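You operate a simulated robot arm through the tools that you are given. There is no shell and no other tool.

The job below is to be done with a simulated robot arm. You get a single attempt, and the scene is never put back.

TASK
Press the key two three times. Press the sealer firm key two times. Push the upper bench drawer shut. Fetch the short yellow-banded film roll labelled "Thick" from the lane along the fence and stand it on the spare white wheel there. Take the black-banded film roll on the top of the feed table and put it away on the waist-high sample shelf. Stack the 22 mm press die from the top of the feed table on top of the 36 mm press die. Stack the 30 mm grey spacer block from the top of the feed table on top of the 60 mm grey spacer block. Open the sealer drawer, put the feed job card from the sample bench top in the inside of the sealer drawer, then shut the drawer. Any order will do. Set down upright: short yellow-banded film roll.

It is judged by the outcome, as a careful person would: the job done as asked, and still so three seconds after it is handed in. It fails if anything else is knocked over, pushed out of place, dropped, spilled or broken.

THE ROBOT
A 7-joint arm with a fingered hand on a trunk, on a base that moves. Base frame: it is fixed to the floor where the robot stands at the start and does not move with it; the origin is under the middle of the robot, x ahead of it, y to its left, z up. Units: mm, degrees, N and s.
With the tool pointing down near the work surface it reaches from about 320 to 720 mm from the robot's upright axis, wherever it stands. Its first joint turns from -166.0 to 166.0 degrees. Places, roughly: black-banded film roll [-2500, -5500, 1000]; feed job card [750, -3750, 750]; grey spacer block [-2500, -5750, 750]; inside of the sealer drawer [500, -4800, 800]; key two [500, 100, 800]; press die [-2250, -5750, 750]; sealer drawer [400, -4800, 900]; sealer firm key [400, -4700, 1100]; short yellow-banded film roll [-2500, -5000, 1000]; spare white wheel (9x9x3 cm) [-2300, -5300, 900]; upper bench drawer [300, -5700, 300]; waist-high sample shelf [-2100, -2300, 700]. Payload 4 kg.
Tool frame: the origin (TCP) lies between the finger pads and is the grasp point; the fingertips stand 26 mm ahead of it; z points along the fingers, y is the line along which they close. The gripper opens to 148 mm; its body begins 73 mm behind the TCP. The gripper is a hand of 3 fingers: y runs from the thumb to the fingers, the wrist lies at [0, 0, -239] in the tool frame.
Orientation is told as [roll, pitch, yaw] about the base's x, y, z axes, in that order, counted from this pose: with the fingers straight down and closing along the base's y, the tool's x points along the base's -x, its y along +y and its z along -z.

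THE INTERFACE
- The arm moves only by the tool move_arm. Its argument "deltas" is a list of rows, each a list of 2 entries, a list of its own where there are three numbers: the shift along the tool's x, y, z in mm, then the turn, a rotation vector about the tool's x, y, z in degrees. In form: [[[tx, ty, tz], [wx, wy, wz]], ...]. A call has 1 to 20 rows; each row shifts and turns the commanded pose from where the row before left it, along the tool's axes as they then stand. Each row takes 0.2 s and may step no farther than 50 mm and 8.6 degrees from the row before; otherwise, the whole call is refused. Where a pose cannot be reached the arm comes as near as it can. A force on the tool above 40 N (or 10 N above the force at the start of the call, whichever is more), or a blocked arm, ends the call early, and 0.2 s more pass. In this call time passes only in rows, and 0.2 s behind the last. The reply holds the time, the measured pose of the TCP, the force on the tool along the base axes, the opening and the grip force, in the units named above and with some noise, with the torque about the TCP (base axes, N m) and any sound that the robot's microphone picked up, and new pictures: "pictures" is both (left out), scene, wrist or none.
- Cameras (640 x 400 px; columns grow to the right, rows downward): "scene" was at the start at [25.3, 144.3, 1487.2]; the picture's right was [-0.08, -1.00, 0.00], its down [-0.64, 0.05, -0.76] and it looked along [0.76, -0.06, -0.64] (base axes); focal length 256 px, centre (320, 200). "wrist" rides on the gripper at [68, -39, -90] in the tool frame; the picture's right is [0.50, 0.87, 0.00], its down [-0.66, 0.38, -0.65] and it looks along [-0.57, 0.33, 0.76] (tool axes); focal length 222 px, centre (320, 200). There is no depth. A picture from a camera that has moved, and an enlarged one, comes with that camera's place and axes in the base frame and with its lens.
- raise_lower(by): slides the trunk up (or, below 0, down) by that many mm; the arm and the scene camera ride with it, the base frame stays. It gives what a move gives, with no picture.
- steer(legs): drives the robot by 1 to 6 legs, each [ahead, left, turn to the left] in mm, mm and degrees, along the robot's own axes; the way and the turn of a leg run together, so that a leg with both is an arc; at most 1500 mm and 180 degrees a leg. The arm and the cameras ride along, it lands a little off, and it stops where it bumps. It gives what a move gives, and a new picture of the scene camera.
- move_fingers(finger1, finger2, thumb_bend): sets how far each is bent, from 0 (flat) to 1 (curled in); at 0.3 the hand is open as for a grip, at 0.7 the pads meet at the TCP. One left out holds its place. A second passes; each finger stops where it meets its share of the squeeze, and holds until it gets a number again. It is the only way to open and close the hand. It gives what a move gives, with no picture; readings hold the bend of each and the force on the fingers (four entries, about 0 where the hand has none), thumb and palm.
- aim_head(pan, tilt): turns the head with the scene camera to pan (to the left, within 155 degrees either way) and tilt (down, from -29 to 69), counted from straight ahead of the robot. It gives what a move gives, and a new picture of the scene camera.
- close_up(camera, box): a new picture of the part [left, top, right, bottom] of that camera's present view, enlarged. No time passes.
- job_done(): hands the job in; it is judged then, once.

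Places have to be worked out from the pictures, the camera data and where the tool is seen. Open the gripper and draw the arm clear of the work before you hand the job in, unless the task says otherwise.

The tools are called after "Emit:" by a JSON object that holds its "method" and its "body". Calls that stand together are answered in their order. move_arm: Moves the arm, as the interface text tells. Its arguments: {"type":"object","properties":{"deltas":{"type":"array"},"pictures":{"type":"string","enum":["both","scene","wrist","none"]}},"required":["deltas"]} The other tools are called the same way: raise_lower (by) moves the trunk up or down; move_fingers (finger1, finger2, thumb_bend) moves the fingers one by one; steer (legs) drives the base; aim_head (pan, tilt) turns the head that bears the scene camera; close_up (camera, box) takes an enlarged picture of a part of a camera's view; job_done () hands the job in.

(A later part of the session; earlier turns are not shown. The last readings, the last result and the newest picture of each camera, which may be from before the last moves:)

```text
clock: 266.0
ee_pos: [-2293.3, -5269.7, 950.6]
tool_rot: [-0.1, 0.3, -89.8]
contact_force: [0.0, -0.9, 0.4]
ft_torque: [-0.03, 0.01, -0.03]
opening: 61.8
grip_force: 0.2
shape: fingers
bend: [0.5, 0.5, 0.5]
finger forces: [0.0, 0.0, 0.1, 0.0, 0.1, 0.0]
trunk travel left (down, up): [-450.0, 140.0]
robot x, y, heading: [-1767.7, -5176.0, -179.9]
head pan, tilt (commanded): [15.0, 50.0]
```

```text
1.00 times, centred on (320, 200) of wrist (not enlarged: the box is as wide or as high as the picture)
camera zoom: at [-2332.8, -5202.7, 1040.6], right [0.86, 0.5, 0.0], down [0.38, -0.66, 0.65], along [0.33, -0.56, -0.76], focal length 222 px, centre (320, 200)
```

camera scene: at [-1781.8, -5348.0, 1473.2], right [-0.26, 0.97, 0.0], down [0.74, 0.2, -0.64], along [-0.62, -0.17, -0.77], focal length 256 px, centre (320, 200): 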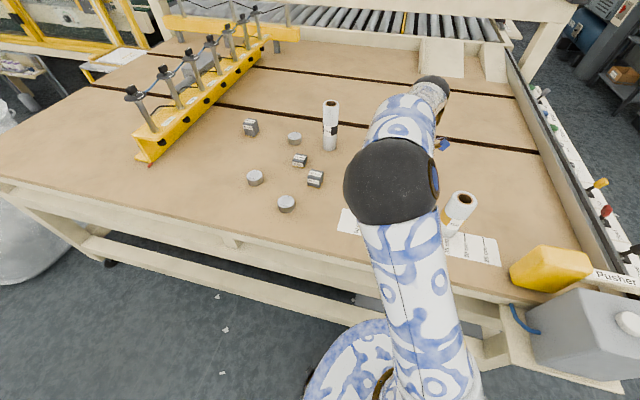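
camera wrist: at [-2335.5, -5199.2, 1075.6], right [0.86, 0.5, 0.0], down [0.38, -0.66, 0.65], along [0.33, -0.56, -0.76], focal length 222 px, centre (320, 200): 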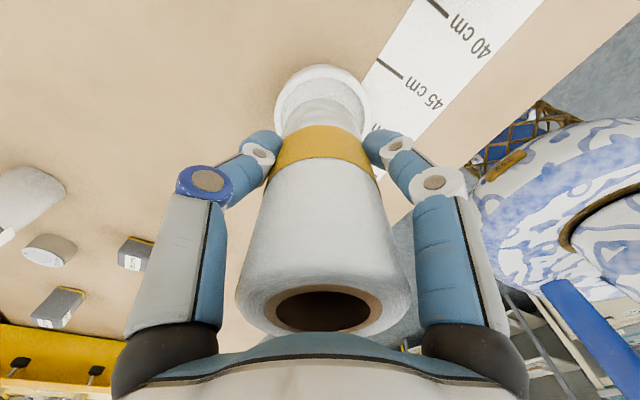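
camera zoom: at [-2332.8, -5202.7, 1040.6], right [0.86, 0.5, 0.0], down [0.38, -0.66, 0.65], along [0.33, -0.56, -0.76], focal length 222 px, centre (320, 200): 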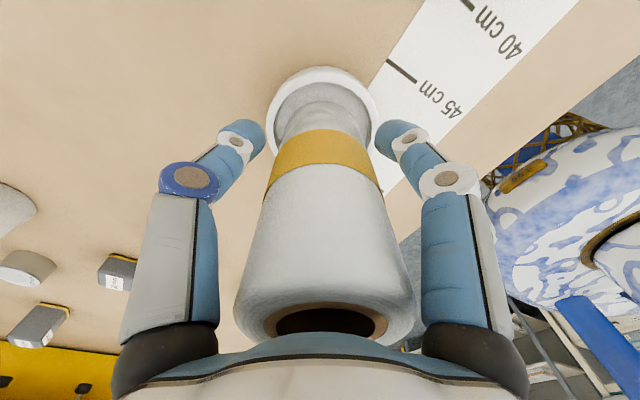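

The roll stands free on the wheel. I open wider and lift straight up.

Emit:
{"method": "move_fingers", "body": {"finger1": 0.33, "finger2": 0.33, "thumb_bend": 0.33}}

Emit:
{"method": "move_arm", "body": {"deltas": [[[0, 0, -40], [0, 0, 0]], [[0, 0, -45], [0, 0, 0]], [[0, 0, -45], [0, 0, 0]], [[0, 0, -45], [0, 0, 0]], [[0, 0, -30], [0, 0, 0]]]}}

Emit:
{"method": "close_up", "body": {"camera": "wrist", "box": [220, 50, 460, 220]}}

```text
clock: 267.0
ee_pos: [-2293.2, -5270.1, 949.8]
tool_rot: [-0.2, 0.2, -89.8]
contact_force: [0.3, -0.5, 0.1]
ft_torque: [0.0, 0.0, -0.02]
opening: 117.3
grip_force: 0.1
shape: fingers
bend: [0.33, 0.33, 0.33]
finger forces: [0.1, 0.0, 0.0, 0.0, 0.1, 0.0]
trunk travel left (down, up): [-450.0, 140.0]
robot x, y, heading: [-1767.3, -5176.5, -180.3]
head pan, tilt (commanded): [15.0, 50.0]
```

```text
clock: 268.2
ee_pos: [-2292.6, -5271.3, 1156.4]
tool_rot: [-0.1, 0.3, -89.9]
contact_force: [0.5, 0.0, 0.5]
ft_torque: [0.0, 0.02, -0.01]
opening: 117.4
grip_force: 0.1
shape: fingers
bend: [0.33, 0.33, 0.33]
finger forces: [0.0, 0.1, 0.0, 0.0, 0.1, 0.0]
trunk travel left (down, up): [-450.0, 140.0]
robot x, y, heading: [-1768.5, -5178.7, -179.8]
head pan, tilt (commanded): [15.0, 50.0]
camera scene: at [-1781.4, -5347.7, 1473.2], right [-0.26, 0.97, 0.0], down [0.74, 0.2, -0.64], along [-0.62, -0.17, -0.77], focal length 256 px, centre (320, 200)
camera wrist: at [-2332.1, -5204.0, 1246.6], right [0.86, 0.5, 0.0], down [0.38, -0.66, 0.65], along [0.33, -0.56, -0.76], focal length 222 px, centre (320, 200)
```

scene: 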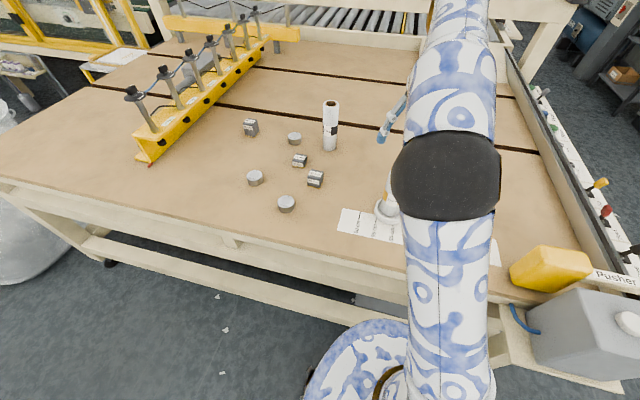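
wrist: 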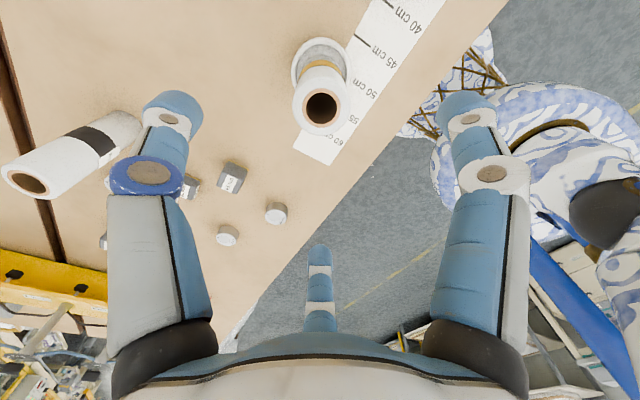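

```text
2.35 times, centred on (340, 135) of wrist
camera zoom: at [-2332.1, -5204.0, 1246.6], right [0.86, 0.5, 0.0], down [0.38, -0.66, 0.65], along [0.33, -0.56, -0.76], focal length 523 px, centre (273, 353)
```

zoom: 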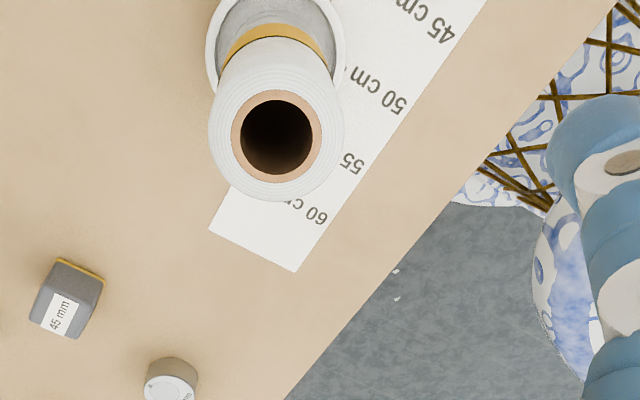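

The yellow "Thick" roll stands upright on the wheel. Next the dies: I drive 430 mm left and 40 mm ahead, then look with both cameras.

Emit:
{"method": "steer", "body": {"legs": [[0, 430, 0], [40, 0, 0]]}}

Emit:
{"method": "close_up", "body": {"camera": "wrist", "box": [0, 0, 640, 400]}}

```text
clock: 271.3
ee_pos: [-2333.2, -5701.0, 1155.6]
tool_rot: [-0.1, 0.3, -89.9]
contact_force: [0.2, -0.4, -0.7]
ft_torque: [0.0, -0.02, 0.03]
opening: 117.3
grip_force: 0.1
shape: fingers
bend: [0.33, 0.33, 0.33]
finger forces: [0.0, 0.0, 0.0, 0.0, 0.0, 0.0]
trunk travel left (down, up): [-450.0, 140.0]
robot x, y, heading: [-1808.5, -5607.5, -179.8]
head pan, tilt (commanded): [15.0, 50.0]
camera scene: at [-1821.4, -5777.7, 1473.2], right [-0.26, 0.97, 0.0], down [0.74, 0.2, -0.64], along [-0.62, -0.17, -0.77], focal length 256 px, centre (320, 200)
```

scene: 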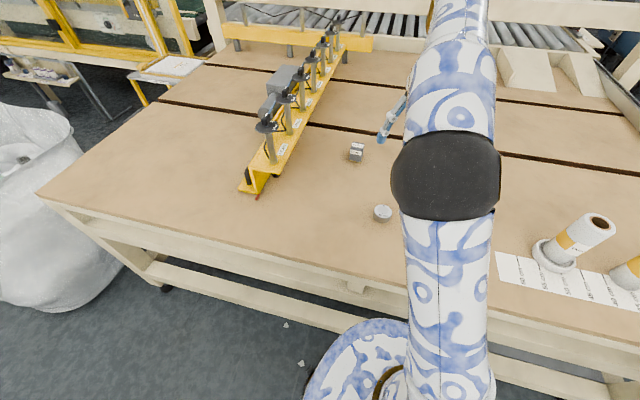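

```text
1.00 times, centred on (320, 200) of wrist (not enlarged: the box is as wide or as high as the picture)
camera zoom: at [-2372.1, -5633.9, 1246.0], right [0.86, 0.5, 0.0], down [0.38, -0.66, 0.65], along [0.33, -0.56, -0.76], focal length 222 px, centre (320, 200)
```

zoom: 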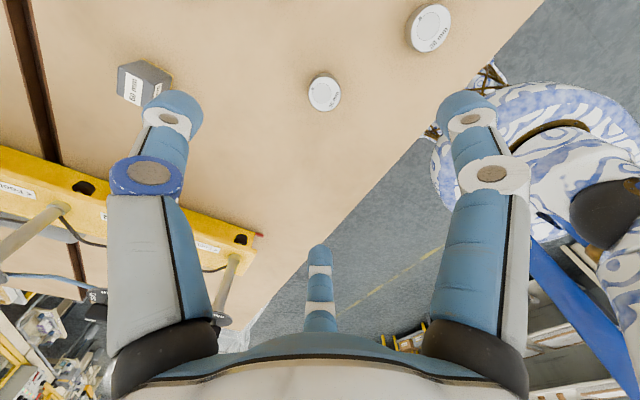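

Both cameras agree on the 36 mm die at [−2316, −5719.5], top z 861. I turn the hand so its camera faces forward, to locate the 22 mm die.

Emit:
{"method": "move_arm", "body": {"deltas": [[[0, 0, 0], [0, 0, 8.57]], [[0, 0, 0], [0, 0, 8.57]], [[0, 0, 0], [0, 0, 8.57]], [[0, 0, 0], [0, 0, 8.57]], [[0, 0, 0], [0, 0, 8.57]], [[0, 0, 0], [0, 0, 8.57]], [[0, 0, 0], [0, 0, 8.57]], [[0, 0, 0], [0, 0, 8.57]], [[0, 0, 0], [0, 0, 8.57]], [[0, 0, 0], [0, 0, 8.57]], [[0, 0, 0], [0, 0, 8.57]], [[0, 0, 0], [0, 0, 8.57]], [[0, 0, 0], [0, 0, 8.57]], [[0, 0, 0], [0, 0, 8.57]]]}}

```text
clock: 274.3
ee_pos: [-2332.8, -5700.9, 1156.8]
tool_rot: [-0.2, -0.4, 150.1]
contact_force: [0.0, -0.2, 0.1]
ft_torque: [0.0, -0.02, -0.03]
opening: 117.3
grip_force: 0.0
shape: fingers
bend: [0.33, 0.33, 0.33]
finger forces: [0.0, 0.0, 0.0, 0.0, 0.0, 0.0]
trunk travel left (down, up): [-450.0, 140.0]
robot x, y, heading: [-1805.7, -5607.2, -180.0]
head pan, tilt (commanded): [15.0, 50.0]
camera scene: at [-1820.9, -5777.7, 1473.2], right [-0.26, 0.97, 0.0], down [0.74, 0.2, -0.64], along [-0.62, -0.17, -0.77], focal length 256 px, centre (320, 200)
camera wrist: at [-2254.7, -5701.5, 1245.9], right [0.0, -1.0, -0.01], down [-0.76, 0.0, 0.66], along [-0.66, 0.0, -0.76], focal length 222 px, centre (320, 200)
```

scene: 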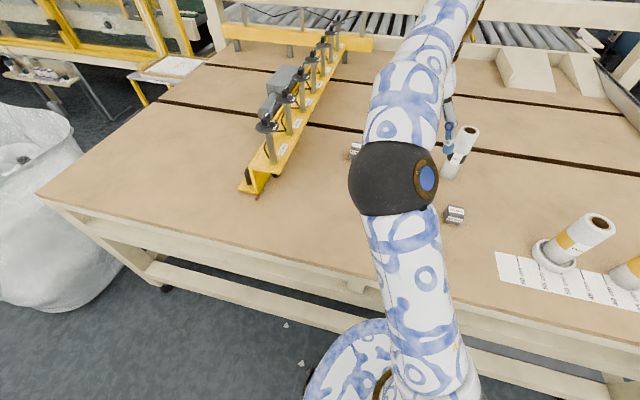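
wrist: 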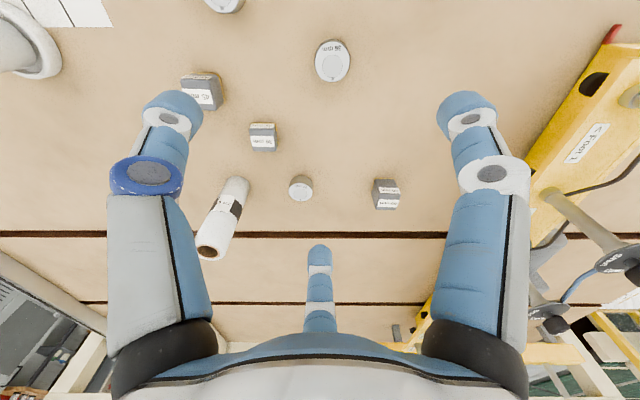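

This wrist view shows everything. I zoom in to locate the blocks, dies and roll precisely.

Emit:
{"method": "close_up", "body": {"camera": "wrist", "box": [240, 110, 420, 220]}}

Emit:
{"method": "close_up", "body": {"camera": "wrist", "box": [180, 0, 360, 120]}}

```text
3.56 times, centred on (330, 165) of wrist
camera zoom: at [-2254.7, -5701.5, 1245.9], right [0.0, -1.0, -0.01], down [-0.76, 0.0, 0.66], along [-0.66, 0.0, -0.76], focal length 790 px, centre (284, 324)
```

zoom: 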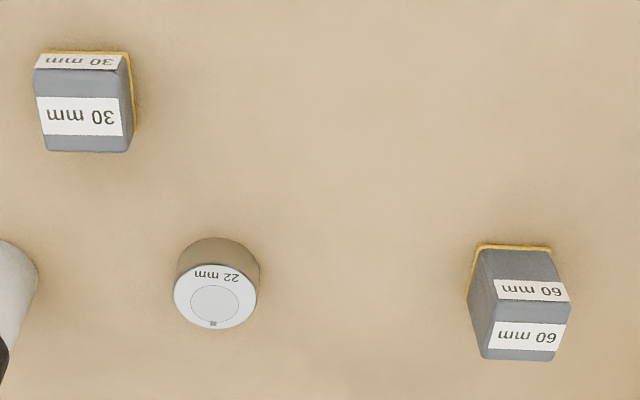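

```text
3.33 times, centred on (270, 60) of wrist
camera zoom: at [-2254.7, -5701.5, 1245.9], right [0.0, -1.0, -0.01], down [-0.76, 0.0, 0.66], along [-0.66, 0.0, -0.76], focal length 740 px, centre (487, 667)
```

zoom: 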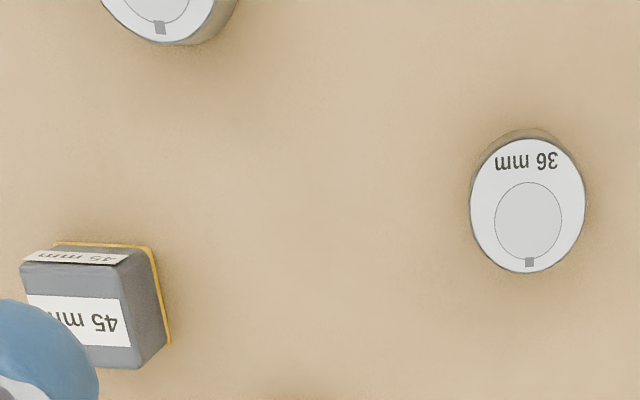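

Positions: 22 mm die [−2569, −5659], 30 mm block [−2441, −5598], 60 mm block [−2566, −5845], 36 mm die [−2317.5, −5719.5]. The far die needs a slight forward tilt to reach; I preset the fingers, lower to z 960, tilt 8° and move over it.

Emit:
{"method": "move_fingers", "body": {"finger1": 0.42, "finger2": 0.42, "thumb_bend": 0.42}}

Emit:
{"method": "move_arm", "body": {"deltas": [[[0, 0, 39], [0, 0, 0]], [[0, 0, 39], [0, 0, 0]], [[0, 0, 39], [0, 0, 0]], [[0, 0, 39], [0, 0, 0]], [[0, 0, 39], [0, 0, 0]], [[0, 0, 0], [-4, -6.93, 0]], [[-36.9, 13.1, 5.4], [0, 0, 0]], [[-36.9, 13.1, 5.4], [0, 0, 0]], [[-36.9, 13.1, 5.4], [0, 0, 0]], [[-36.9, 13.1, 5.4], [0, 0, 0]], [[-36.9, 13.1, 5.4], [0, 0, 0]], [[-36.9, 13.1, 5.4], [0, 0, 0]]]}}

```text
clock: 275.3
ee_pos: [-2331.7, -5700.6, 1155.6]
tool_rot: [-0.2, -0.3, 150.0]
contact_force: [-0.6, -0.2, 0.0]
ft_torque: [0.0, 0.01, 0.0]
opening: 89.0
grip_force: 0.1
shape: fingers
bend: [0.42, 0.42, 0.42]
finger forces: [0.0, 0.1, 0.0, 0.1, 0.0, 0.0]
trunk travel left (down, up): [-450.0, 140.0]
robot x, y, heading: [-1807.6, -5604.6, -180.1]
head pan, tilt (commanded): [15.0, 50.0]
```

```text
clock: 277.9
ee_pos: [-2535.1, -5657.6, 954.1]
tool_rot: [3.7, -7.2, 150.0]
contact_force: [-0.2, 0.1, 0.3]
ft_torque: [-0.02, -0.02, 0.01]
opening: 88.6
grip_force: 0.1
shape: fingers
bend: [0.42, 0.42, 0.42]
finger forces: [0.0, 0.0, 0.1, 0.0, 0.0, 0.0]
out of reach, approached as far as the arm can: row 12
trunk travel left (down, up): [-450.0, 140.0]
robot x, y, heading: [-1807.9, -5610.5, -179.9]
head pan, tilt (commanded): [15.0, 50.0]
camera scene: at [-1820.5, -5778.3, 1473.2], right [-0.26, 0.97, 0.0], down [0.74, 0.2, -0.64], along [-0.62, -0.17, -0.77], focal length 256 px, centre (320, 200)
camera wrist: at [-2447.1, -5657.6, 1031.8], right [0.0, -1.0, 0.0], down [-0.66, 0.0, 0.75], along [-0.75, 0.0, -0.66], focal length 222 px, centre (320, 200)
```

scene: 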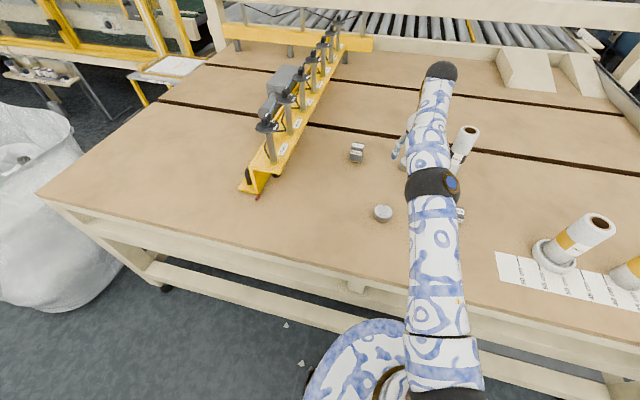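
wrist: 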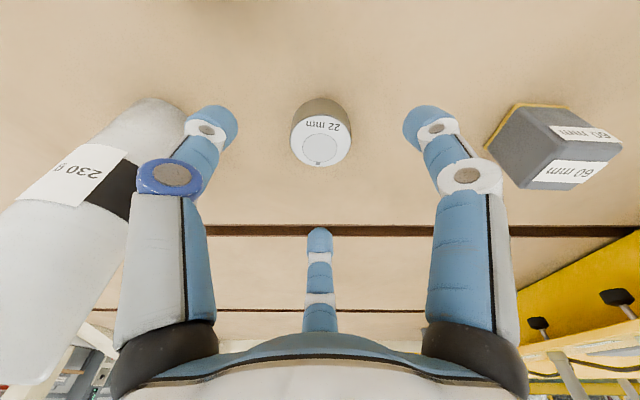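

The arm fell 30 mm short at this height. I add 2.5° of tilt, raise the trunk 60 mm so the shoulder matches, and go down to z 900 above the die.

Emit:
{"method": "raise_lower", "body": {"by": 60}}

Emit:
{"method": "move_arm", "body": {"deltas": [[[0, 0, 0], [-1.25, -2.17, 0]], [[0, 0, 38], [0, 0, 0]], [[-2.6, 2, 39], [0, 0, 0]], [[-2.6, 2, 39], [0, 0, 0]]]}}

```text
clock: 278.9
ee_pos: [-2536.6, -5656.6, 1013.9]
tool_rot: [3.8, -7.2, 149.9]
contact_force: [0.4, 0.3, -0.1]
ft_torque: [-0.01, -0.01, 0.02]
opening: 88.8
grip_force: 0.1
shape: fingers
bend: [0.42, 0.42, 0.42]
finger forces: [0.0, 0.0, 0.0, 0.0, 0.1, 0.1]
trunk travel left (down, up): [-510.0, 80.0]
robot x, y, heading: [-1804.5, -5608.0, -179.8]
head pan, tilt (commanded): [15.0, 50.0]
```

```text
clock: 279.9
ee_pos: [-2564.2, -5656.9, 901.5]
tool_rot: [5.1, -9.4, 149.6]
contact_force: [1.3, -0.1, 0.2]
ft_torque: [0.03, -0.01, 0.03]
opening: 88.9
grip_force: 0.1
shape: fingers
bend: [0.42, 0.42, 0.42]
finger forces: [0.0, 0.0, 0.0, 0.0, 0.0, 0.0]
trunk travel left (down, up): [-510.0, 80.0]
robot x, y, heading: [-1805.6, -5605.8, -180.0]
head pan, tilt (commanded): [15.0, 50.0]
camera scene: at [-1821.3, -5777.6, 1533.3], right [-0.26, 0.97, 0.0], down [0.74, 0.2, -0.64], along [-0.62, -0.17, -0.77], focal length 256 px, centre (320, 200)
camera wrist: at [-2471.5, -5656.4, 975.2], right [0.0, -1.0, -0.01], down [-0.62, -0.01, 0.78], along [-0.78, 0.0, -0.62], focal length 222 px, centre (320, 200)
```

scene: 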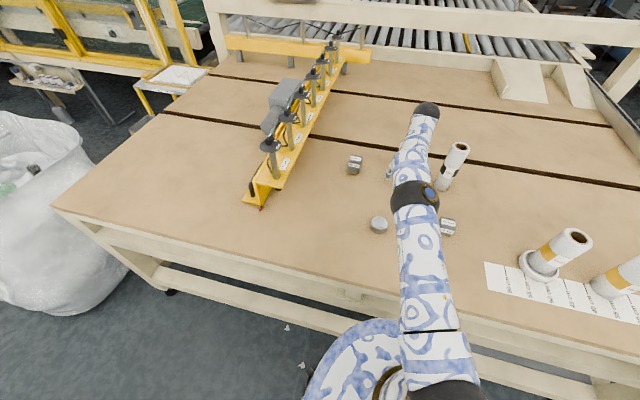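
wrist: 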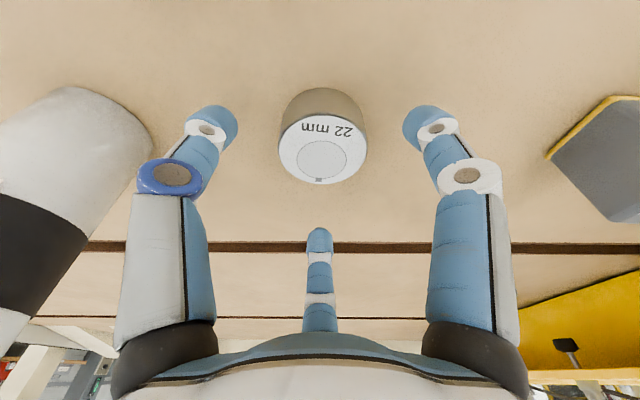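

The die is centred in the view at [−2569, −5658]. I lower 31 mm so the tips straddle it just above the table.

Emit:
{"method": "move_arm", "body": {"deltas": [[[2, -0.5, 15.4], [0, 0, 0]], [[2, -0.5, 15.4], [0, 0, 0]]], "pictures": "wrist"}}

```text
clock: 280.5
ee_pos: [-2567.0, -5656.9, 888.8]
tool_rot: [5.4, -10.1, 149.7]
contact_force: [1.7, 2.4, 25.7]
ft_torque: [-1.13, -0.89, 0.24]
opening: 90.2
grip_force: 12.8
shape: fingers
bend: [0.39, 0.42, 0.42]
finger forces: [23.9, 0.0, 0.1, 0.1, 1.7, 0.1]
trunk travel left (down, up): [-510.0, 80.0]
robot x, y, heading: [-1805.9, -5608.3, 179.9]
head pan, tilt (commanded): [15.0, 50.0]
stopped in row 2: the force on the tool passed its limit at 52 N (the readings are from after the stop); the commanded pose is now the measured one
camera wrist: at [-2473.5, -5655.9, 960.5], right [0.0, -1.0, -0.01], down [-0.61, -0.01, 0.79], along [-0.79, 0.0, -0.61], focal length 222 px, centre (320, 200)
```

wrist: 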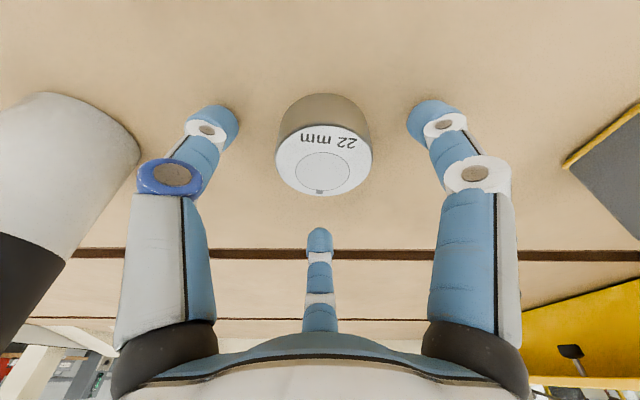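

The tips touched the table (24 N) at TCP z 889, so the table top is really at about z 849 and the die sits nearer, at about [−2555, −5658]. I lift 15 mm, shift 17 mm back and reduce the tilt to about 7.5°.

Emit:
{"method": "move_arm", "body": {"deltas": [[[12.8, -6.2, -18.2], [0, 0, 0]], [[0, 0, 0], [2, 3.46, 0]]], "pictures": "wrist"}}

Emit:
{"method": "move_fingers", "body": {"finger1": 0.42, "finger2": 0.42, "thumb_bend": 0.42}}

Emit:
{"method": "close_up", "body": {"camera": "wrist", "box": [200, 60, 440, 230]}}

```text
clock: 281.1
ee_pos: [-2549.5, -5657.3, 898.7]
tool_rot: [3.2, -6.4, 150.1]
contact_force: [0.9, -0.1, -0.4]
ft_torque: [-0.01, 0.01, 0.0]
opening: 88.1
grip_force: 0.0
shape: fingers
bend: [0.42, 0.42, 0.42]
finger forces: [0.0, 0.0, 0.0, 0.1, 0.1, 0.0]
trunk travel left (down, up): [-510.0, 80.0]
robot x, y, heading: [-1809.5, -5603.6, -179.8]
head pan, tilt (commanded): [15.0, 50.0]
camera wrist: at [-2462.0, -5658.5, 977.6], right [0.0, -1.0, -0.01], down [-0.67, -0.01, 0.74], along [-0.74, 0.0, -0.67], focal length 222 px, centre (320, 200)
```

wrist: 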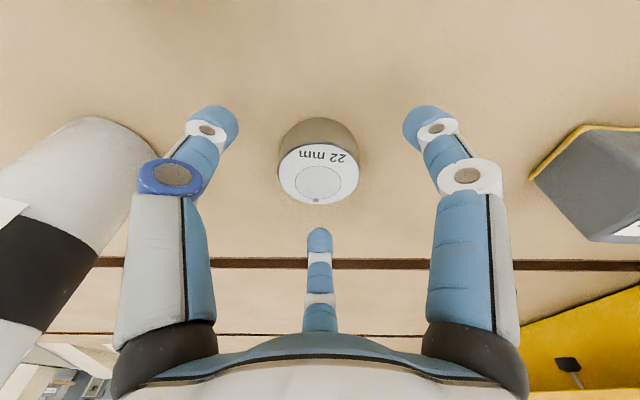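

```text
clock: 282.1
ee_pos: [-2548.5, -5657.9, 899.1]
tool_rot: [3.3, -6.4, 149.9]
contact_force: [0.4, -1.1, -0.7]
ft_torque: [-0.04, 0.01, 0.02]
opening: 88.5
grip_force: 0.1
shape: fingers
bend: [0.42, 0.42, 0.42]
finger forces: [0.1, 0.0, 0.0, 0.1, 0.0, 0.0]
trunk travel left (down, up): [-510.0, 80.0]
robot x, y, heading: [-1811.4, -5604.8, -180.0]
head pan, tilt (commanded): [15.0, 50.0]
```

```text
2.35 times, centred on (320, 145) of wrist
camera zoom: at [-2461.9, -5658.2, 978.0], right [0.0, -1.0, -0.01], down [-0.67, -0.01, 0.74], along [-0.74, 0.0, -0.67], focal length 523 px, centre (320, 329)
```

zoom: 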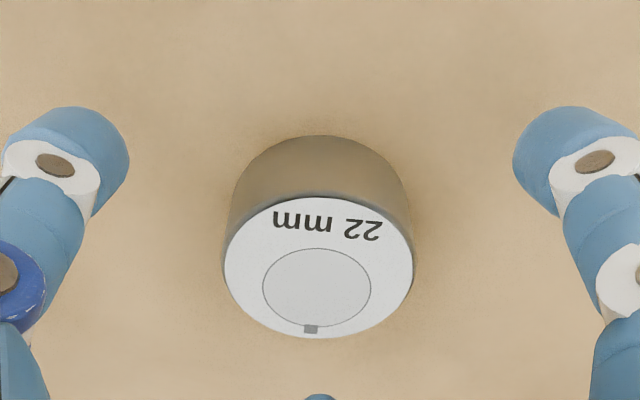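

The die is well centred. I lower 10 mm straight down and close the digits.

Emit:
{"method": "move_arm", "body": {"deltas": [[[0.6, -0.3, 5.2], [0, 0, 0]], [[0.6, -0.3, 5.2], [0, 0, 0]]], "pictures": "none"}}

Emit:
{"method": "move_fingers", "body": {"finger1": 0.52, "finger2": 0.52, "thumb_bend": 0.52}}

Emit:
{"method": "close_up", "body": {"camera": "wrist", "box": [200, 60, 440, 230]}}

```text
clock: 282.7
ee_pos: [-2549.6, -5658.2, 887.9]
tool_rot: [3.3, -6.4, 150.0]
contact_force: [0.3, -0.3, -0.4]
ft_torque: [0.01, 0.01, -0.01]
opening: 88.7
grip_force: 0.0
shape: fingers
bend: [0.42, 0.42, 0.42]
finger forces: [0.1, 0.0, 0.0, 0.1, 0.0, 0.0]
trunk travel left (down, up): [-510.0, 80.0]
robot x, y, heading: [-1808.4, -5606.3, -179.7]
head pan, tilt (commanded): [15.0, 50.0]
```

```text
clock: 283.7
ee_pos: [-2548.8, -5658.4, 888.4]
tool_rot: [3.3, -6.3, 150.0]
contact_force: [-0.2, 0.6, -0.1]
ft_torque: [-0.02, 0.05, 0.03]
opening: 56.2
grip_force: 0.0
shape: fingers
bend: [0.52, 0.52, 0.52]
finger forces: [0.1, 0.1, 0.1, 0.1, 0.1, 0.1]
trunk travel left (down, up): [-510.0, 80.0]
robot x, y, heading: [-1805.6, -5606.4, -179.8]
head pan, tilt (commanded): [15.0, 50.0]
```

```text
2.35 times, centred on (320, 145) of wrist
camera zoom: at [-2462.0, -5658.1, 967.5], right [0.0, -1.0, -0.01], down [-0.67, -0.01, 0.74], along [-0.74, 0.0, -0.67], focal length 523 px, centre (320, 329)
```

zoom: 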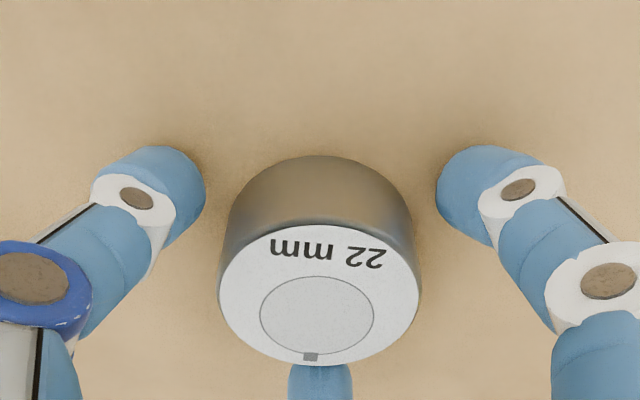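

Fingers straddle the die with no table contact. I lower 2 mm more and close to grip.

Emit:
{"method": "move_arm", "body": {"deltas": [[[0.2, -0.1, 2], [0, 0, 0]]], "pictures": "none"}}

Emit:
{"method": "move_fingers", "body": {"finger1": 0.68, "finger2": 0.68, "thumb_bend": 0.68}}

Emit:
{"method": "close_up", "body": {"camera": "wrist", "box": [200, 60, 440, 230]}}

```text
clock: 284.1
ee_pos: [-2549.6, -5658.0, 886.0]
tool_rot: [3.3, -6.5, 150.1]
contact_force: [0.9, -0.4, 4.7]
ft_torque: [-0.19, -0.14, 0.0]
opening: 56.1
grip_force: 2.5
shape: fingers
bend: [0.52, 0.52, 0.52]
finger forces: [5.0, 0.1, 0.0, 0.0, 0.0, 0.0]
trunk travel left (down, up): [-510.0, 80.0]
robot x, y, heading: [-1810.1, -5605.3, -180.1]
head pan, tilt (commanded): [15.0, 50.0]
```

```text
clock: 285.1
ee_pos: [-2549.2, -5657.2, 887.4]
tool_rot: [3.3, -6.4, 150.0]
contact_force: [0.6, 0.7, 0.5]
ft_torque: [0.05, -0.05, 0.0]
opening: 36.8
grip_force: 15.2
shape: fingers
bend: [0.57, 0.56, 0.6]
finger forces: [8.9, 10.0, 0.0, 0.1, 12.3, 0.0]
trunk travel left (down, up): [-510.0, 80.0]
robot x, y, heading: [-1805.3, -5608.9, -180.0]
head pan, tilt (commanded): [15.0, 50.0]
```

```text
2.35 times, centred on (320, 145) of wrist
camera zoom: at [-2462.1, -5657.9, 965.7], right [0.0, -1.0, -0.01], down [-0.67, -0.01, 0.74], along [-0.74, 0.0, -0.67], focal length 523 px, centre (320, 329)
```

zoom: 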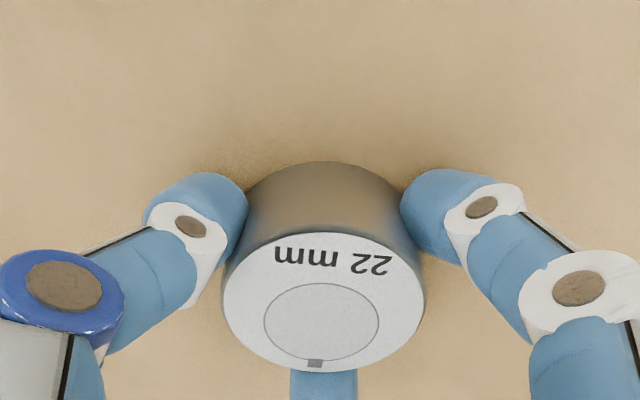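

The die is gripped evenly (9–12 N). I lift straight up and check.

Emit:
{"method": "move_arm", "body": {"deltas": [[[-1.6, 0.9, -15], [0, 0, 0]], [[-3.3, 1.9, -30], [0, 0, 0]]], "pictures": "wrist"}}

```text
clock: 285.7
ee_pos: [-2549.5, -5658.5, 931.0]
tool_rot: [3.1, -6.4, 149.9]
contact_force: [-0.6, 0.5, -3.1]
ft_torque: [0.02, -0.03, 0.02]
opening: 37.1
grip_force: 14.5
shape: fingers
bend: [0.57, 0.56, 0.6]
finger forces: [8.7, 10.0, 0.0, 0.0, 11.3, 0.0]
trunk travel left (down, up): [-510.0, 80.0]
robot x, y, heading: [-1810.6, -5605.8, -180.2]
head pan, tilt (commanded): [15.0, 50.0]
camera wrist: at [-2462.1, -5658.4, 1010.7], right [0.0, -1.0, -0.01], down [-0.67, -0.01, 0.74], along [-0.74, 0.0, -0.67], focal length 222 px, centre (320, 200)
```

wrist: 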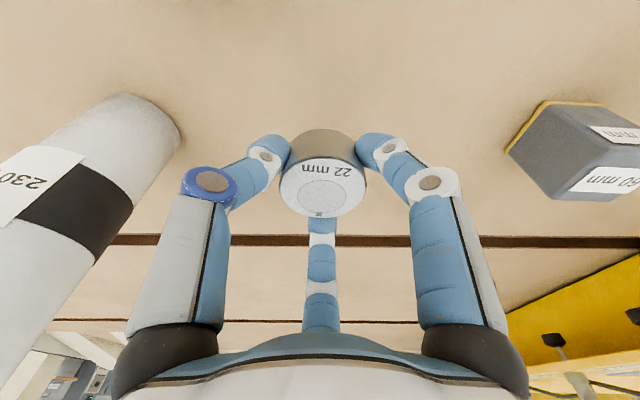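

The die hangs securely. I carry it over the 36 mm die, keeping the same tilt, to about 37 mm above it.

Emit:
{"method": "move_arm", "body": {"deltas": [[[38.8, -11, -9.2], [0, 0, 0]], [[38.8, -11, -9.2], [0, 0, 0]], [[38.8, -11, -9.2], [0, 0, 0]], [[38.8, -11, -9.2], [0, 0, 0]], [[38.8, -11, -9.2], [0, 0, 0]], [[38.8, -11, -9.2], [0, 0, 0]]]}}

Emit:
{"method": "close_up", "body": {"camera": "wrist", "box": [200, 60, 440, 230]}}

Emit:
{"method": "close_up", "body": {"camera": "scene", "box": [320, 160, 450, 270]}}

```text
clock: 287.1
ee_pos: [-2308.7, -5717.8, 955.9]
tool_rot: [3.4, -6.4, 149.9]
contact_force: [0.6, 0.3, -3.8]
ft_torque: [0.0, -0.02, 0.0]
opening: 36.6
grip_force: 14.8
shape: fingers
bend: [0.57, 0.56, 0.61]
finger forces: [8.5, 9.6, 0.0, 0.0, 11.0, 0.0]
trunk travel left (down, up): [-510.0, 80.0]
robot x, y, heading: [-1811.1, -5609.7, -179.8]
head pan, tilt (commanded): [15.0, 50.0]
camera scene: at [-1821.0, -5777.8, 1533.2], right [-0.26, 0.97, 0.0], down [0.74, 0.2, -0.64], along [-0.62, -0.17, -0.77], focal length 256 px, centre (320, 200)
camera wrist: at [-2221.2, -5717.5, 1035.6], right [0.0, -1.0, -0.01], down [-0.67, -0.01, 0.74], along [-0.74, 0.0, -0.67], focal length 222 px, centre (320, 200)
```

scene: 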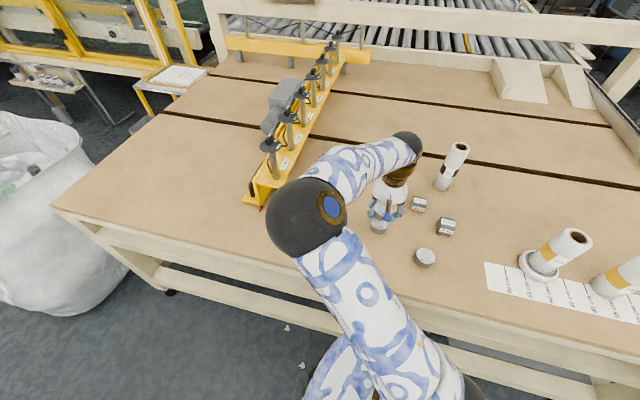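
wrist: 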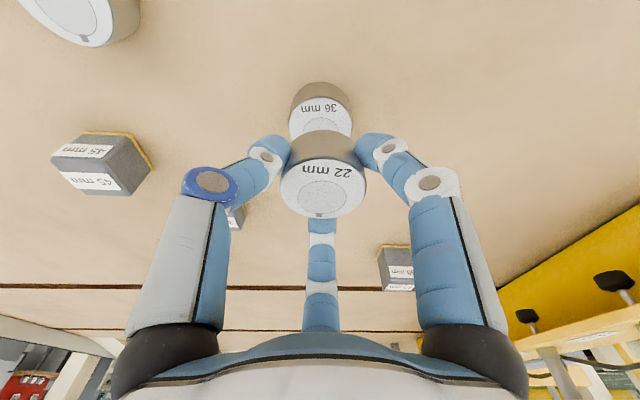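

```text
2.35 times, centred on (320, 145) of wrist
camera zoom: at [-2221.2, -5717.5, 1035.6], right [0.0, -1.0, -0.01], down [-0.67, -0.01, 0.74], along [-0.74, 0.0, -0.67], focal length 523 px, centre (320, 329)
```

zoom: 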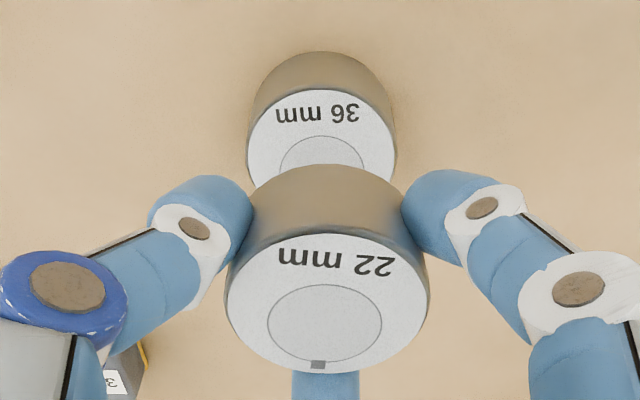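

```text
3.64 times, centred on (385, 215) of scene
camera zoom: at [-1821.0, -5777.8, 1533.2], right [-0.26, 0.97, 0.0], down [0.74, 0.2, -0.64], along [-0.62, -0.17, -0.77], focal length 931 px, centre (84, 146)
```

zoom: 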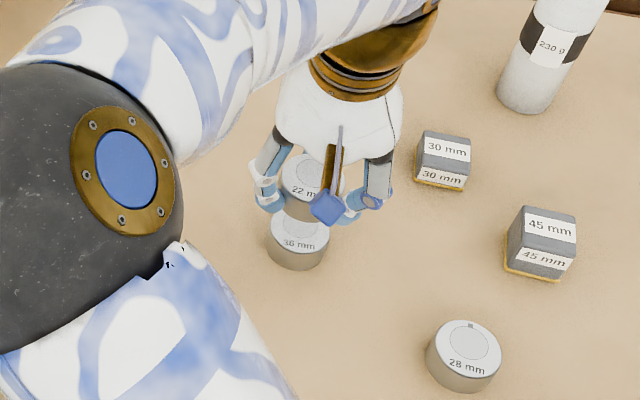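

In the wrist view both dies line up (offset about 1 mm). I lower 35 mm with a 1 mm correction, then check.

Emit:
{"method": "move_arm", "body": {"deltas": [[[1.7, -1.6, 17.4], [0, 0, 0]], [[1.7, -1.6, 17.4], [0, 0, 0]]], "pictures": "none"}}

Emit:
{"method": "close_up", "body": {"camera": "wrist", "box": [200, 60, 440, 230]}}

Emit:
{"method": "close_up", "body": {"camera": "scene", "box": [345, 190, 415, 250]}}

```text
clock: 287.7
ee_pos: [-2310.1, -5715.0, 920.3]
tool_rot: [3.2, -6.4, 150.2]
contact_force: [-0.8, -0.6, -3.5]
ft_torque: [0.02, -0.02, -0.01]
opening: 36.5
grip_force: 14.3
shape: fingers
bend: [0.57, 0.56, 0.61]
finger forces: [8.4, 9.7, 0.1, 0.0, 10.9, 0.1]
trunk travel left (down, up): [-510.0, 80.0]
robot x, y, heading: [-1809.6, -5606.7, -180.2]
head pan, tilt (commanded): [15.0, 50.0]
```

```text
2.35 times, centred on (320, 145) of wrist
camera zoom: at [-2221.7, -5715.7, 1000.4], right [0.0, -1.0, -0.01], down [-0.67, -0.01, 0.74], along [-0.74, 0.0, -0.67], focal length 523 px, centre (320, 329)
```

zoom: 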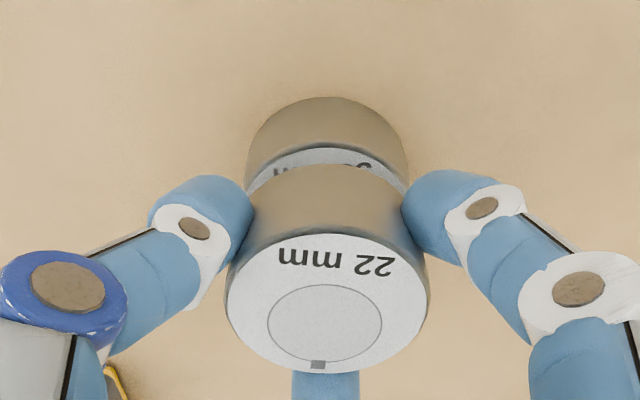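

```text
6.67 times, centred on (380, 220) of scene
camera zoom: at [-1821.4, -5777.9, 1533.2], right [-0.26, 0.97, 0.0], down [0.74, 0.2, -0.64], along [-0.62, -0.17, -0.77], focal length 1708 px, centre (-80, 67)
```

zoom: 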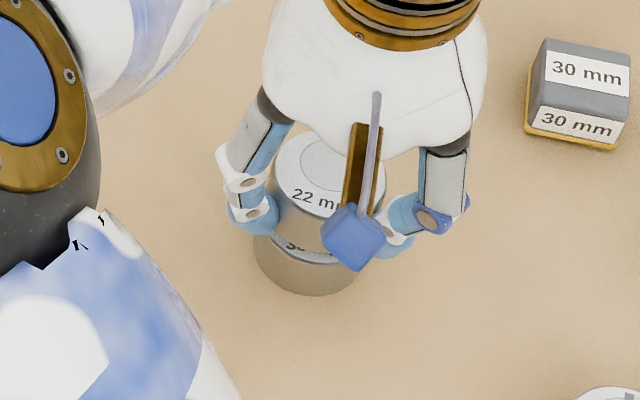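

The edges converge nicely. I lower in 2 mm steps to contact.

Emit:
{"method": "move_arm", "body": {"deltas": [[[0.25, -0.15, 2.5], [0, 0, 0]], [[0.25, -0.15, 2.5], [0, 0, 0]]], "pictures": "none"}}

Emit:
{"method": "close_up", "body": {"camera": "wrist", "box": [240, 90, 400, 210]}}

```text
clock: 288.3
ee_pos: [-2309.5, -5715.2, 916.6]
tool_rot: [3.3, -6.3, 150.0]
contact_force: [0.7, 0.6, -4.6]
ft_torque: [-0.03, 0.0, 0.04]
opening: 36.5
grip_force: 14.7
shape: fingers
bend: [0.57, 0.56, 0.61]
finger forces: [8.4, 9.8, 0.0, 0.1, 10.9, 0.0]
trunk travel left (down, up): [-510.0, 80.0]
robot x, y, heading: [-1808.4, -5606.0, -179.9]
head pan, tilt (commanded): [15.0, 50.0]
```

```text
3.33 times, centred on (320, 150) of wrist
camera zoom: at [-2222.3, -5715.5, 995.3], right [0.0, -1.0, -0.01], down [-0.67, -0.01, 0.74], along [-0.74, 0.0, -0.67], focal length 740 px, centre (320, 367)
```

zoom: 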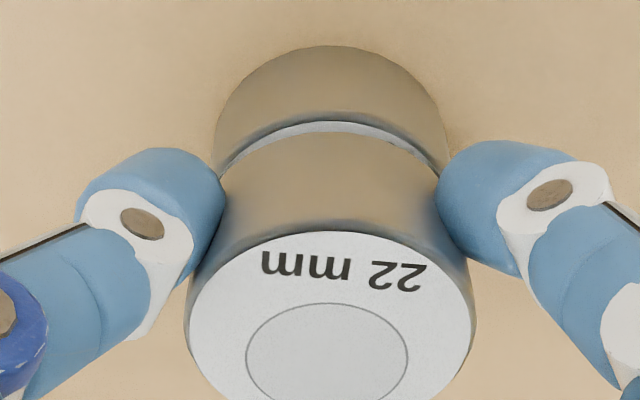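

A sliver of gap remains. Another 4 mm down in steps.

Emit:
{"method": "move_arm", "body": {"deltas": [[[0.2, -0.1, 2], [0, 0, 0]], [[0.2, -0.1, 2], [0, 0, 0]]], "pictures": "none"}}

Emit:
{"method": "close_up", "body": {"camera": "wrist", "box": [240, 90, 400, 210]}}

```text
clock: 288.9
ee_pos: [-2309.7, -5715.5, 912.2]
tool_rot: [3.3, -6.5, 149.9]
contact_force: [0.3, 0.0, -1.8]
ft_torque: [0.0, -0.04, 0.01]
opening: 36.3
grip_force: 15.2
shape: fingers
bend: [0.57, 0.56, 0.61]
finger forces: [8.7, 10.0, 0.0, 0.0, 11.1, 0.0]
trunk travel left (down, up): [-510.0, 80.0]
robot x, y, heading: [-1808.6, -5605.2, -180.1]
head pan, tilt (commanded): [15.0, 50.0]
```

```text
3.33 times, centred on (320, 150) of wrist
camera zoom: at [-2222.3, -5715.6, 991.8], right [0.0, -1.0, -0.01], down [-0.67, -0.01, 0.74], along [-0.74, 0.0, -0.67], focal length 740 px, centre (320, 367)
```

zoom: 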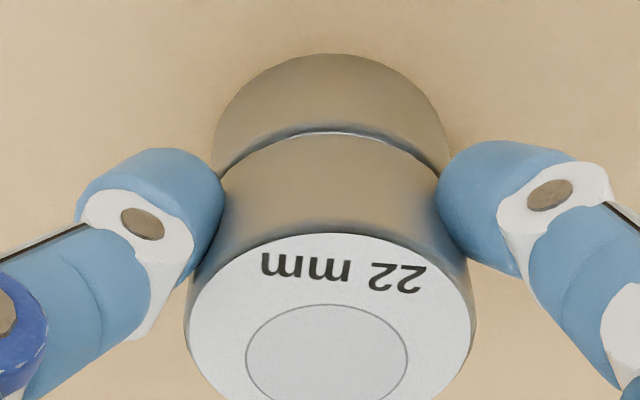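

The dies are touching with edges aligned. I press 1 mm more to settle, then open the digits.

Emit:
{"method": "move_arm", "body": {"deltas": [[[0.1, 0, 1], [0, 0, 0]]], "pictures": "none"}}

Emit:
{"method": "move_fingers", "body": {"finger1": 0.5, "finger2": 0.5, "thumb_bend": 0.5}}

Emit:
{"method": "close_up", "body": {"camera": "wrist", "box": [200, 60, 440, 230]}}

```text
clock: 289.3
ee_pos: [-2310.1, -5715.0, 912.3]
tool_rot: [3.3, -6.5, 150.1]
contact_force: [0.1, 0.3, 5.6]
ft_torque: [-0.02, -0.04, -0.01]
opening: 36.4
grip_force: 16.1
shape: fingers
bend: [0.57, 0.56, 0.61]
finger forces: [9.2, 10.5, 0.0, 0.0, 11.9, 0.0]
trunk travel left (down, up): [-510.0, 80.0]
robot x, y, heading: [-1805.6, -5603.2, -180.1]
head pan, tilt (commanded): [15.0, 50.0]
```

```text
clock: 290.3
ee_pos: [-2310.1, -5714.9, 910.4]
tool_rot: [3.3, -6.4, 150.0]
contact_force: [-0.8, 0.8, 0.8]
ft_torque: [-0.02, -0.03, 0.01]
opening: 61.6
grip_force: 0.0
shape: fingers
bend: [0.5, 0.5, 0.5]
finger forces: [0.0, 0.0, 0.0, 0.0, 0.0, 0.1]
trunk travel left (down, up): [-510.0, 80.0]
robot x, y, heading: [-1806.8, -5606.3, -180.1]
head pan, tilt (commanded): [15.0, 50.0]
```

```text
2.35 times, centred on (320, 145) of wrist
camera zoom: at [-2222.2, -5715.7, 990.7], right [0.0, -1.0, -0.01], down [-0.67, -0.01, 0.74], along [-0.74, 0.0, -0.67], focal length 523 px, centre (320, 329)
```

zoom: 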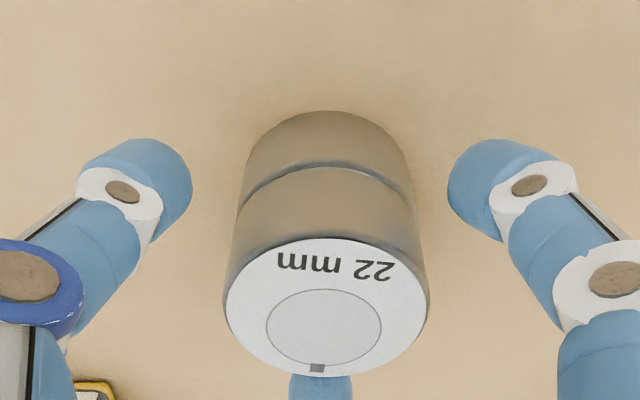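

The 22 mm die sits squarely on the 36 mm die. I open a little more, lift away, turn the hand to yaw 180°, and move over the 30 mm block.

Emit:
{"method": "move_fingers", "body": {"finger1": 0.42, "finger2": 0.42, "thumb_bend": 0.42}}

Emit:
{"method": "move_arm", "body": {"deltas": [[[-2.2, 1.25, -20], [0, 0, 0]], [[-4.35, 2.5, -39.7], [0, 0, 0]], [[-2.2, 1.25, -20], [0, 0, 0]], [[0, 0, 0], [0, 0, -7.5]], [[0, 0, 0], [0, 0, -7.5]], [[0, 0, 0], [0, 0, -7.5]], [[0, 0, 0], [0, 0, -7.5]], [[-28.6, -28.4, 16.2], [0, 0, 0]], [[-28.6, -28.4, 16.2], [0, 0, 0]], [[-28.6, -28.4, 16.2], [0, 0, 0]], [[-28.6, -28.4, 16.2], [0, 0, 0]]]}}

Emit:
{"method": "close_up", "body": {"camera": "wrist", "box": [200, 40, 440, 230]}}

Emit:
{"method": "close_up", "body": {"camera": "scene", "box": [350, 150, 490, 270]}}

```text
clock: 291.3
ee_pos: [-2309.4, -5714.8, 911.4]
tool_rot: [3.3, -6.5, 150.0]
contact_force: [0.5, -0.7, 0.2]
ft_torque: [-0.02, -0.03, 0.0]
opening: 88.3
grip_force: 0.1
shape: fingers
bend: [0.42, 0.42, 0.42]
finger forces: [0.1, 0.0, 0.0, 0.0, 0.0, 0.1]
trunk travel left (down, up): [-510.0, 80.0]
robot x, y, heading: [-1807.9, -5605.6, -179.7]
head pan, tilt (commanded): [15.0, 50.0]
```

```text
clock: 293.7
ee_pos: [-2431.7, -5601.3, 942.1]
tool_rot: [-0.5, -7.3, -179.8]
contact_force: [0.1, 0.0, -0.3]
ft_torque: [0.0, -0.01, 0.0]
opening: 88.2
grip_force: 0.2
shape: fingers
bend: [0.42, 0.42, 0.42]
finger forces: [0.1, 0.1, 0.1, 0.0, 0.0, 0.1]
trunk travel left (down, up): [-510.0, 80.0]
robot x, y, heading: [-1806.2, -5604.6, -180.0]
head pan, tilt (commanded): [15.0, 50.0]
camera scene: at [-1821.5, -5777.4, 1533.3], right [-0.26, 0.97, 0.0], down [0.74, 0.2, -0.64], along [-0.62, -0.17, -0.77], focal length 256 px, centre (320, 200)
camera wrist: at [-2353.9, -5563.6, 1023.7], right [0.5, -0.86, -0.07], down [-0.57, -0.39, 0.73], along [-0.66, -0.32, -0.68], focal length 222 px, centre (320, 200)
```

scene: 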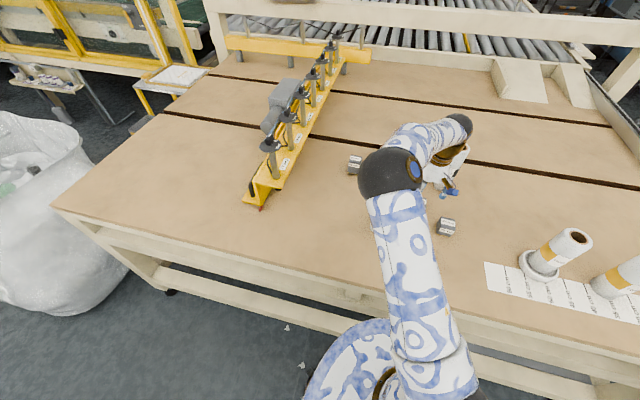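
wrist: 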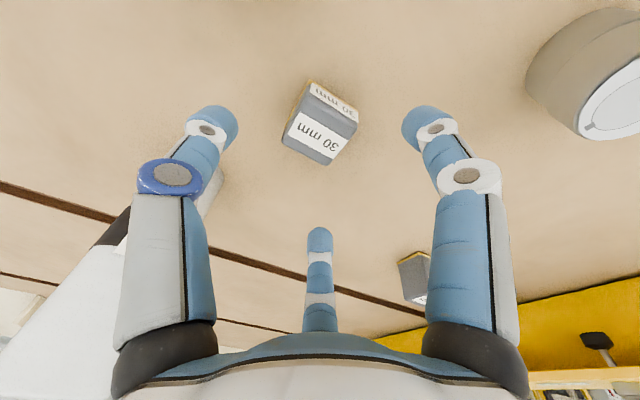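

```text
2.11 times, centred on (320, 135) of wrist
camera zoom: at [-2353.9, -5563.6, 1023.7], right [0.5, -0.86, -0.07], down [-0.57, -0.39, 0.73], along [-0.66, -0.32, -0.68], focal length 468 px, centre (320, 337)
```

zoom: 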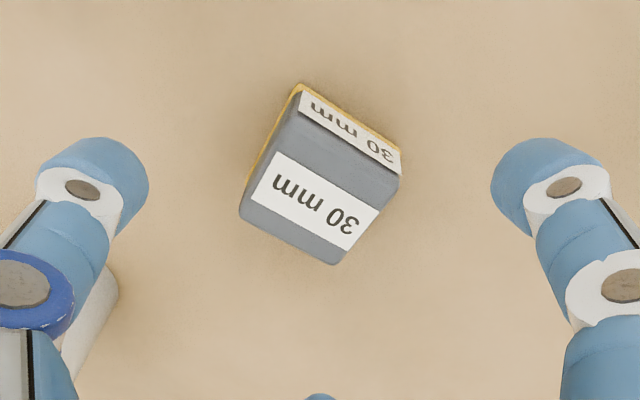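

```text
3.33 times, centred on (420, 210) of scene
camera zoom: at [-1821.5, -5777.4, 1533.3], right [-0.26, 0.97, 0.0], down [0.74, 0.2, -0.64], along [-0.62, -0.17, -0.77], focal length 854 px, centre (-13, 167)
```

zoom: 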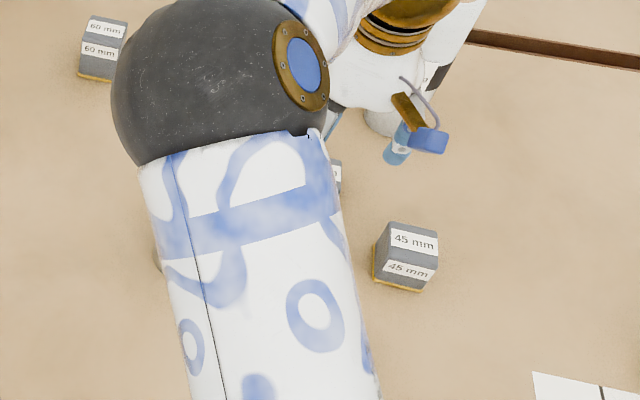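

The block centre resolves to about [−2429, −5595], rotated about −5°. I correct the position and yaw and lower to z 905 to check.

Emit:
{"method": "move_arm", "body": {"deltas": [[[9.9, -6, 36], [0, 0, 0]], [[0, 0, 0], [0, 0, 4.7]]], "pictures": "none"}}

Emit:
{"method": "close_up", "body": {"camera": "wrist", "box": [200, 40, 440, 230]}}

```text
clock: 294.3
ee_pos: [-2426.0, -5596.5, 906.5]
tool_rot: [0.2, -7.1, 175.5]
contact_force: [-0.6, -0.2, 0.0]
ft_torque: [0.01, -0.01, -0.01]
opening: 88.2
grip_force: 0.0
shape: fingers
bend: [0.42, 0.42, 0.42]
finger forces: [0.1, 0.0, 0.1, 0.0, 0.1, 0.0]
trunk travel left (down, up): [-510.0, 80.0]
robot x, y, heading: [-1807.8, -5605.0, -180.0]
head pan, tilt (commanded): [15.0, 50.0]
```

```text
2.11 times, centred on (320, 135) of wrist
camera zoom: at [-2345.8, -5563.1, 986.2], right [0.43, -0.9, -0.06], down [-0.6, -0.33, 0.73], along [-0.68, -0.28, -0.68], focal length 468 px, centre (320, 337)
```

zoom: 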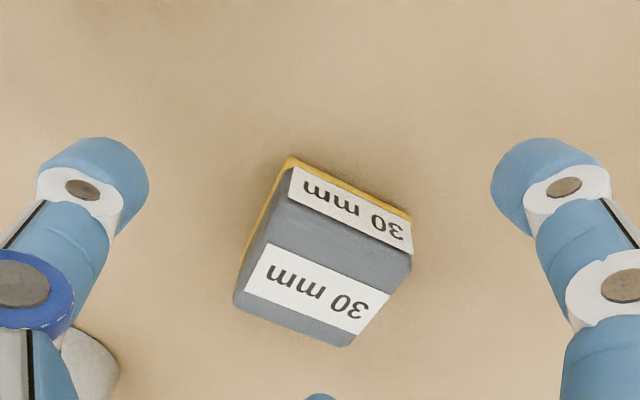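

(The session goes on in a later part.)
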